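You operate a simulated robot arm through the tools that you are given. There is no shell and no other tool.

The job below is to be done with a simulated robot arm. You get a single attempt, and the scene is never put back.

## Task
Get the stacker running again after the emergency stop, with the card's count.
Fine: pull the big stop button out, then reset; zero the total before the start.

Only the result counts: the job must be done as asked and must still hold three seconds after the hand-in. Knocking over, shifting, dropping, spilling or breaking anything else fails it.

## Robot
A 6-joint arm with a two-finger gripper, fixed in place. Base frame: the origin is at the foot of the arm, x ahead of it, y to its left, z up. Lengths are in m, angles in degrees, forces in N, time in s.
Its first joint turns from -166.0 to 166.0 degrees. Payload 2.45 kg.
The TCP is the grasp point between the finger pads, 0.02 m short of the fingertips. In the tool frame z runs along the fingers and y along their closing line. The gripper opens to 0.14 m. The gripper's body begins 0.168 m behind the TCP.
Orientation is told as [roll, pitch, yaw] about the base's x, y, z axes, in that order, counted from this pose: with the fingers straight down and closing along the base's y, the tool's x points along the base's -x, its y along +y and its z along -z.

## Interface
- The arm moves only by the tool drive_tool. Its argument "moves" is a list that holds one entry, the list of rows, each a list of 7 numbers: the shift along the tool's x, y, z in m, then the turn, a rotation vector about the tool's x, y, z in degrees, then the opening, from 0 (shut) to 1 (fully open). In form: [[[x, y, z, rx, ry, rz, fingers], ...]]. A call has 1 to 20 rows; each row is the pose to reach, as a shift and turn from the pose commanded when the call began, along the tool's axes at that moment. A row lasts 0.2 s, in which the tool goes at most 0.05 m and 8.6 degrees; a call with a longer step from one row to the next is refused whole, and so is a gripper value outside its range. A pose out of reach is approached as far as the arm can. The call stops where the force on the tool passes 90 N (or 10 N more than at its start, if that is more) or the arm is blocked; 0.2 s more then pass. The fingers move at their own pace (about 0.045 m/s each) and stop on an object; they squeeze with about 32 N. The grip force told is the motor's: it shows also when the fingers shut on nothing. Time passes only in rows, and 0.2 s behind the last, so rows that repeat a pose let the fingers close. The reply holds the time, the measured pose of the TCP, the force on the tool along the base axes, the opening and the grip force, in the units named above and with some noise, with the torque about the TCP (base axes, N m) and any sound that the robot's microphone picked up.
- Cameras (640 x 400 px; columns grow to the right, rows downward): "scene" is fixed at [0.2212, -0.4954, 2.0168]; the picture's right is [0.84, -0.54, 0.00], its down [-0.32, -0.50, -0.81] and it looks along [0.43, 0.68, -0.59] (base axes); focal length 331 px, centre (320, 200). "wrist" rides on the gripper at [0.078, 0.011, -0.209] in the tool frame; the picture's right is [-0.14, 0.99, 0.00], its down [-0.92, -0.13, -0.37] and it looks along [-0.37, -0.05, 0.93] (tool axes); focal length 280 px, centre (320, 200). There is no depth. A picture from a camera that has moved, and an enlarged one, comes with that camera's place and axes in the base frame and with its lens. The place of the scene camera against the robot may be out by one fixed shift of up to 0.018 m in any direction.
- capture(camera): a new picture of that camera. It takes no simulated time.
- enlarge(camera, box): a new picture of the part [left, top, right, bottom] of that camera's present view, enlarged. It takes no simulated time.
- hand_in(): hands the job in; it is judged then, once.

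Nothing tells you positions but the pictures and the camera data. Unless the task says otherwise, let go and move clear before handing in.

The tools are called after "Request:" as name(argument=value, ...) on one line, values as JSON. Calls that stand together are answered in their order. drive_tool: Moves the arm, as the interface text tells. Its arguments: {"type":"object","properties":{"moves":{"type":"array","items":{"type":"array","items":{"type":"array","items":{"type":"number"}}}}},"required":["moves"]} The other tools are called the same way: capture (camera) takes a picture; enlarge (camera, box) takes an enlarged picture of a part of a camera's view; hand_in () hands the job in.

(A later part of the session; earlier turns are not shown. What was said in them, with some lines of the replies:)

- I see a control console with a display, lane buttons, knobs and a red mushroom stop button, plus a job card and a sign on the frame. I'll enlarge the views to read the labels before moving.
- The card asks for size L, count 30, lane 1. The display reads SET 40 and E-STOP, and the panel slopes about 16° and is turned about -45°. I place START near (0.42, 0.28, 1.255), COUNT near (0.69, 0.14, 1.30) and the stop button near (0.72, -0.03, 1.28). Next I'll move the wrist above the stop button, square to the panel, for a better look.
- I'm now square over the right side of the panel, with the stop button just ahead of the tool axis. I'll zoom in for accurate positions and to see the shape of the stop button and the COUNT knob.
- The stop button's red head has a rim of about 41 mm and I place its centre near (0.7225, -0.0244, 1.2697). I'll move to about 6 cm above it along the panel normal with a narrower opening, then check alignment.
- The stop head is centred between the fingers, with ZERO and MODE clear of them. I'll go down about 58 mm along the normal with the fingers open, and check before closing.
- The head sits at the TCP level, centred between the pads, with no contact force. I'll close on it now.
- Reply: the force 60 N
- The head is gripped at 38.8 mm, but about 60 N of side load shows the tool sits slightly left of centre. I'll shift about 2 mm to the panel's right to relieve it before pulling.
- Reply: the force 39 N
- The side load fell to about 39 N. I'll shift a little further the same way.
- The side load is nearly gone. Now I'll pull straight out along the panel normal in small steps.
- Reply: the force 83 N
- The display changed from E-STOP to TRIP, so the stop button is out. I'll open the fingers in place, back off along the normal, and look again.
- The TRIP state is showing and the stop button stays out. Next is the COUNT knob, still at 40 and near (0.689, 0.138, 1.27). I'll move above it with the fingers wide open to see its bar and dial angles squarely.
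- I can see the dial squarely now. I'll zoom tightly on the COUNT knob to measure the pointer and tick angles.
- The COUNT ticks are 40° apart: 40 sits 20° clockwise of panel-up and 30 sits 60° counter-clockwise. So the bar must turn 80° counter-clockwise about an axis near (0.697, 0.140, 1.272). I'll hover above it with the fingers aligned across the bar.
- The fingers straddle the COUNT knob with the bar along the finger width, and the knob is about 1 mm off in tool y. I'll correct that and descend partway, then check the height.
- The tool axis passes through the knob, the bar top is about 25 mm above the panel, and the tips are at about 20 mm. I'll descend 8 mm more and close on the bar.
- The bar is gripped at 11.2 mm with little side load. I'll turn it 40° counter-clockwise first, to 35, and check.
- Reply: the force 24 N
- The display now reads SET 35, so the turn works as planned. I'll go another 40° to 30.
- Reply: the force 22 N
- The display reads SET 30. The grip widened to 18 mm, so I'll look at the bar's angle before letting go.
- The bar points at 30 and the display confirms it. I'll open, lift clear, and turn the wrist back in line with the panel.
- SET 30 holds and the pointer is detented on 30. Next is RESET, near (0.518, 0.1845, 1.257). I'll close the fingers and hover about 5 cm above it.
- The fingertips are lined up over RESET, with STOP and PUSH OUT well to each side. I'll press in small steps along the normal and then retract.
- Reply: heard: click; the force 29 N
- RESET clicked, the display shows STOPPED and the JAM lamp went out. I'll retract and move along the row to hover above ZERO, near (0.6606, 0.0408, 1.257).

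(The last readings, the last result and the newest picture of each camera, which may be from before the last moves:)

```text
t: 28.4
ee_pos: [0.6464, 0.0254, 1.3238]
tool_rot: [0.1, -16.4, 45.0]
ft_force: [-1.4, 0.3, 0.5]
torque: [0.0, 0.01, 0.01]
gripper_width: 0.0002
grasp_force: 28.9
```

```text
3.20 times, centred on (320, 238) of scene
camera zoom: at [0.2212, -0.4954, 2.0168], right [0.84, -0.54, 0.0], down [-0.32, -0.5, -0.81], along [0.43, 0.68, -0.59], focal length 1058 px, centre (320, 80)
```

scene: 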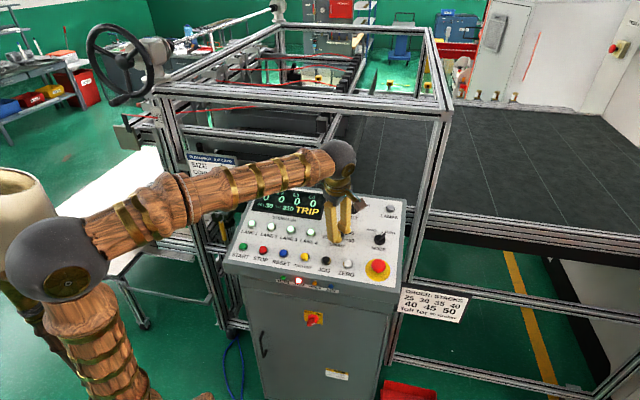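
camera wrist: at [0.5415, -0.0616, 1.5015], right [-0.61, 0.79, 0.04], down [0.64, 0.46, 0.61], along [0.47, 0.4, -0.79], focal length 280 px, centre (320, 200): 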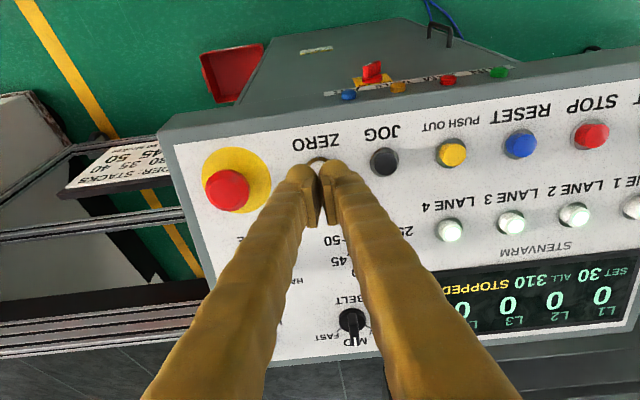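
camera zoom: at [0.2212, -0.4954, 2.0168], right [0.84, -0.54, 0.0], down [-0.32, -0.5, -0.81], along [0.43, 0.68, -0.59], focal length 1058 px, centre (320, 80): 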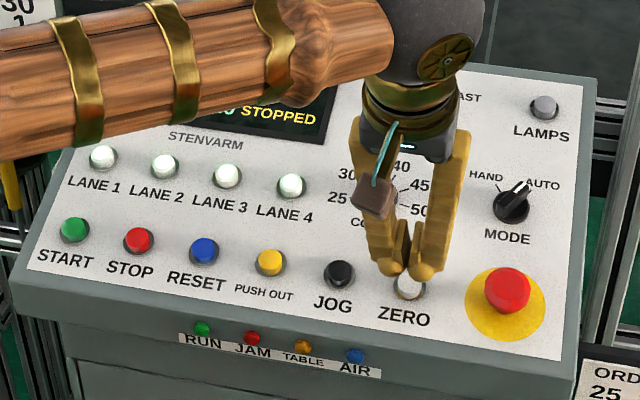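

ZERO lines up just as RESET did. I'll press it with the same stroke.

Request:
drive_tool(moves=[[[0, 0, 0.025, 0, 0, 0, 0], [0, 0, 0.042, 0, 0, 0, 0], [0, 0, 0.047, 0, 0, 0, 0], [0, 0, 0.05, 0, 0, 0, 0], [0, 0, 0.052, 0, 0, 0, 0], [0, 0, 0.054, 0, 0, 0, 0]]])

Request:
capture(camera="wrist")

Request:
enlarge(camera="scene", box=[220, 175, 420, 300])

```text
t: 29.8
ee_pos: [0.6573, 0.0365, 1.2733]
tool_rot: [-0.2, -16.6, 44.9]
ft_force: [-7.1, -7.4, 25.6]
torque: [0.0, 0.01, -0.03]
gripper_width: 0.006
grasp_force: 29.1
heard: click
```

```text
taken
camera wrist: at [0.5517, -0.0504, 1.4512], right [-0.61, 0.79, 0.04], down [0.64, 0.46, 0.62], along [0.47, 0.4, -0.79], focal length 280 px, centre (320, 200)
```

wrist: 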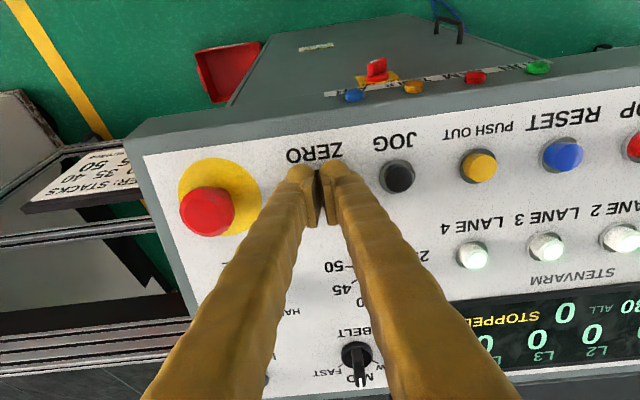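

```text
3.20 times, centred on (320, 238) of scene
camera zoom: at [0.2212, -0.4954, 2.0168], right [0.84, -0.54, 0.0], down [-0.32, -0.5, -0.81], along [0.43, 0.68, -0.59], focal length 1058 px, centre (320, 80)
```

zoom: 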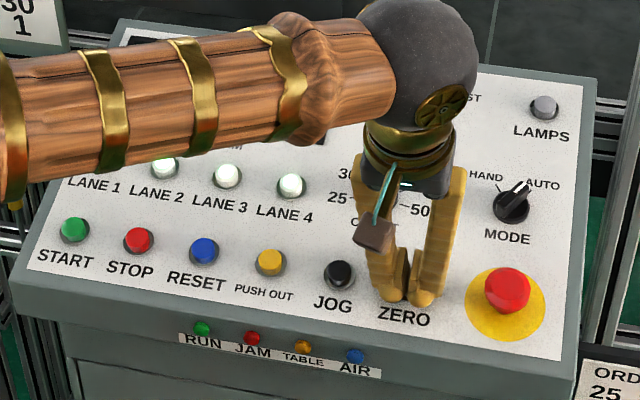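

ZERO clicked and the ALL total now reads 0. I'll retract and travel left along the row to hover above START, then check the display before pressing.

Request:
drive_tool(moves=[[[0, 0, -0.02, 0, 0, 0, 0], [0, 0, -0.054, 0, 0, 0, 0], [0, 0.042, -0.054, 0, 0, 0, 0], [0, 0.084, -0.054, 0, 0, 0, 0], [0, 0.126, -0.054, 0, 0, 0, 0], [0, 0.168, -0.054, 0, 0, 0, 0], [0, 0.21, -0.054, 0, 0, 0, 0], [0, 0.252, -0.054, 0, 0, 0, 0], [0, 0.294, -0.054, 0, 0, 0, 0], [0, 0.3375, -0.054, 0, 0, 0, 0], [0, 0.3375, -0.054, 0, 0, 0, 0]]])

Request:
capture(camera="wrist")

Request:
enlarge(camera="wrist", box=[260, 120, 380, 220])

Request:
enlarge(camera="scene", box=[220, 175, 420, 300])

```text
t: 32.2
ee_pos: [0.4084, 0.2645, 1.3232]
tool_rot: [0.1, -16.5, 45.0]
ft_force: [-0.2, 0.8, 0.1]
torque: [0.01, 0.01, 0.02]
gripper_width: 0.0
grasp_force: 29.4
```

```text
taken
camera wrist: at [0.3034, 0.1773, 1.5015], right [-0.61, 0.79, 0.04], down [0.64, 0.46, 0.61], along [0.47, 0.4, -0.79], focal length 280 px, centre (320, 200)
```

wrist: 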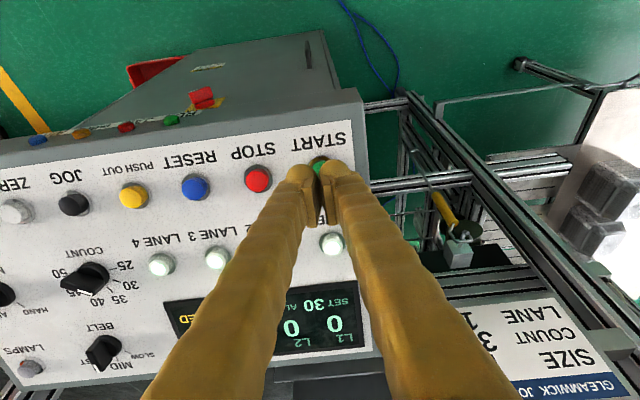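

```text
4.00 times, centred on (320, 170) of wrist
camera zoom: at [0.3034, 0.1773, 1.5015], right [-0.61, 0.79, 0.04], down [0.64, 0.46, 0.61], along [0.47, 0.4, -0.79], focal length 1122 px, centre (320, 320)
```

zoom: 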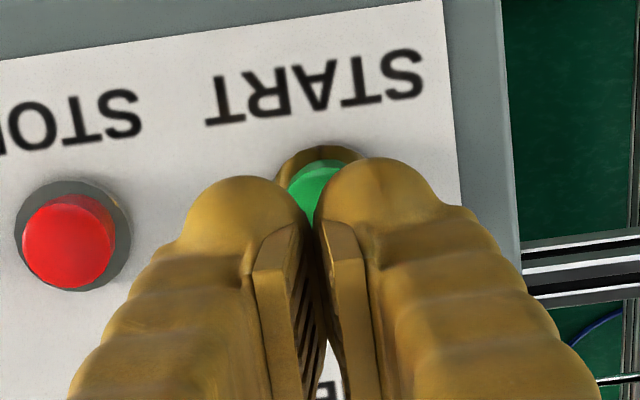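

```text
3.20 times, centred on (320, 238) of scene
camera zoom: at [0.2212, -0.4954, 2.0168], right [0.84, -0.54, 0.0], down [-0.32, -0.5, -0.81], along [0.43, 0.68, -0.59], focal length 1058 px, centre (320, 80)
```

zoom: 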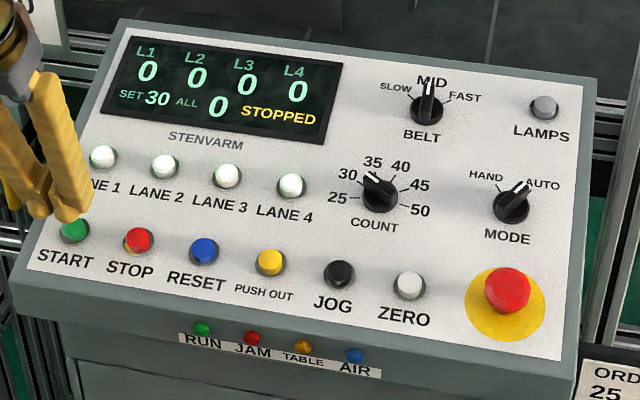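

The display reads SET 30, ALL 0, STOPPED, and the fingertips are over START. I'll press START now.

Request:
drive_tool(moves=[[[0, 0.0005, 0.025, 0, 0, 0, 0], [0, 0.0008, 0.042, 0, 0, 0, 0], [0, 0.0008, 0.047, 0, 0, 0, 0], [0, 0.0008, 0.05, 0, 0, 0, 0], [0, 0.0008, 0.052, 0, 0, 0, 0], [0, 0.0008, 0.054, 0, 0, 0, 0]]])

Request:
enlarge(camera="scene", box=[220, 175, 420, 300])

```text
t: 33.6
ee_pos: [0.4182, 0.2745, 1.2741]
tool_rot: [0.0, -16.5, 45.0]
ft_force: [-5.8, -8.8, 28.7]
torque: [0.09, -0.06, -0.06]
gripper_width: 0.006
grasp_force: 29.7
heard: click
```

```text
3.20 times, centred on (320, 238) of scene
camera zoom: at [0.2212, -0.4954, 2.0168], right [0.84, -0.54, 0.0], down [-0.32, -0.5, -0.81], along [0.43, 0.68, -0.59], focal length 1058 px, centre (320, 80)
```

zoom: 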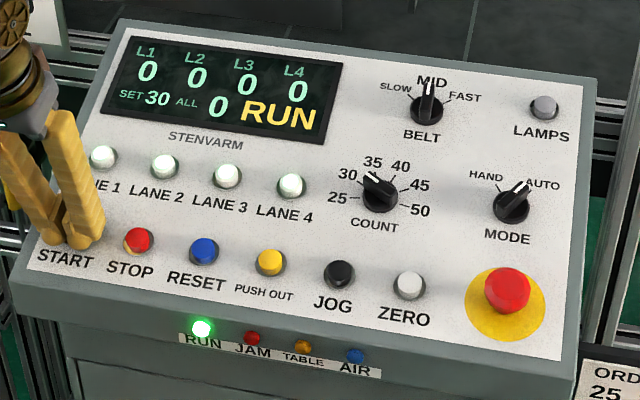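

START clicked, the display shows RUN with SET 30, and the RUN lamp is lit. I'll retract well clear of the panel and confirm it keeps running.

Request:
drive_tool(moves=[[[0, 0, -0.02, 0, 0, 0, 0], [0, 0, -0.06, 0, 0, 0, 0], [0, 0, -0.1, 0, 0, 0, 0], [0, 0, -0.14, 0, 0, 0, 0], [0, 0, -0.18, 0, 0, 0, 0], [0, 0, -0.2, 0, 0, 0, 0], [0, 0, -0.2, 0, 0, 0, 0], [0, 0, -0.2, 0, 0, 0, 0], [0, 0, -0.2, 0, 0, 0, 0], [0, 0, -0.2, 0, 0, 0, 0], [0, 0, -0.2, 0, 0, 0, 0]]])

Request:
capture(camera="scene")

Request:
enlarge(camera="scene", box=[220, 175, 420, 300])

```text
t: 36.0
ee_pos: [0.3787, 0.2363, 1.4648]
tool_rot: [0.0, -16.5, 45.1]
ft_force: [-0.1, -0.6, 0.5]
torque: [0.05, 0.01, 0.01]
gripper_width: 0.0001
grasp_force: 29.8
```

```text
taken
```

scene: 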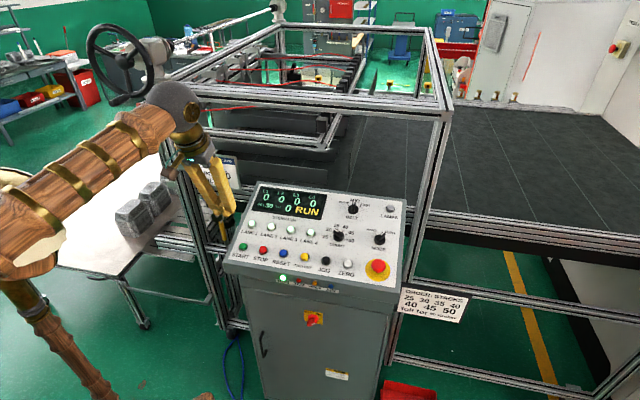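

```text
3.20 times, centred on (320, 238) of scene
camera zoom: at [0.2212, -0.4954, 2.0168], right [0.84, -0.54, 0.0], down [-0.32, -0.5, -0.81], along [0.43, 0.68, -0.59], focal length 1058 px, centre (320, 80)
```

zoom: 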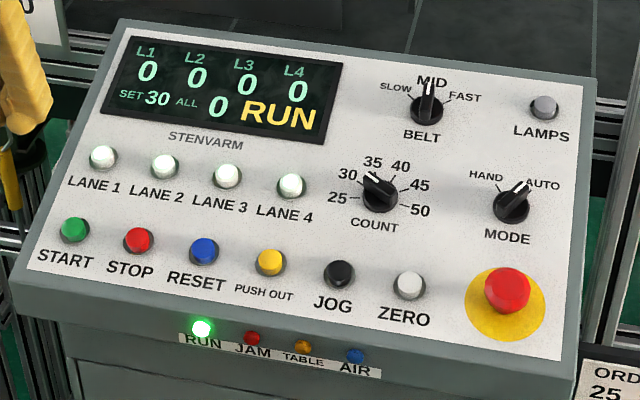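

The panel shows RUN, SET 30 and ALL 0, the RUN lamp is lit, the stop button is out, and the arm is clear with nothing disturbed. I'm handing the job in.

Request:
hand_in()

```text
The job is handed in.
```

The stacker is running again with the card's count. When I handed in, the display read RUN with SET 30 and ALL 0, and the RUN lamp was lit.

- **Stop button:** I pulled it out, and the display went from E-STOP to TRIP.
- **Count:** I turned the COUNT knob from 40 to 30, as the job card says.
- **Reset:** One press cleared the trip, the display showed STOPPED and the JAM lamp went out.
- **Total:** I zeroed it from 310 to 0 before pressing START.

It had run for a little over two seconds when I last checked the display. I left the lane buttons alone; all four were lit, although the card also lists lane 1. The arm ended clear of the panel, and I saw nothing else moved.
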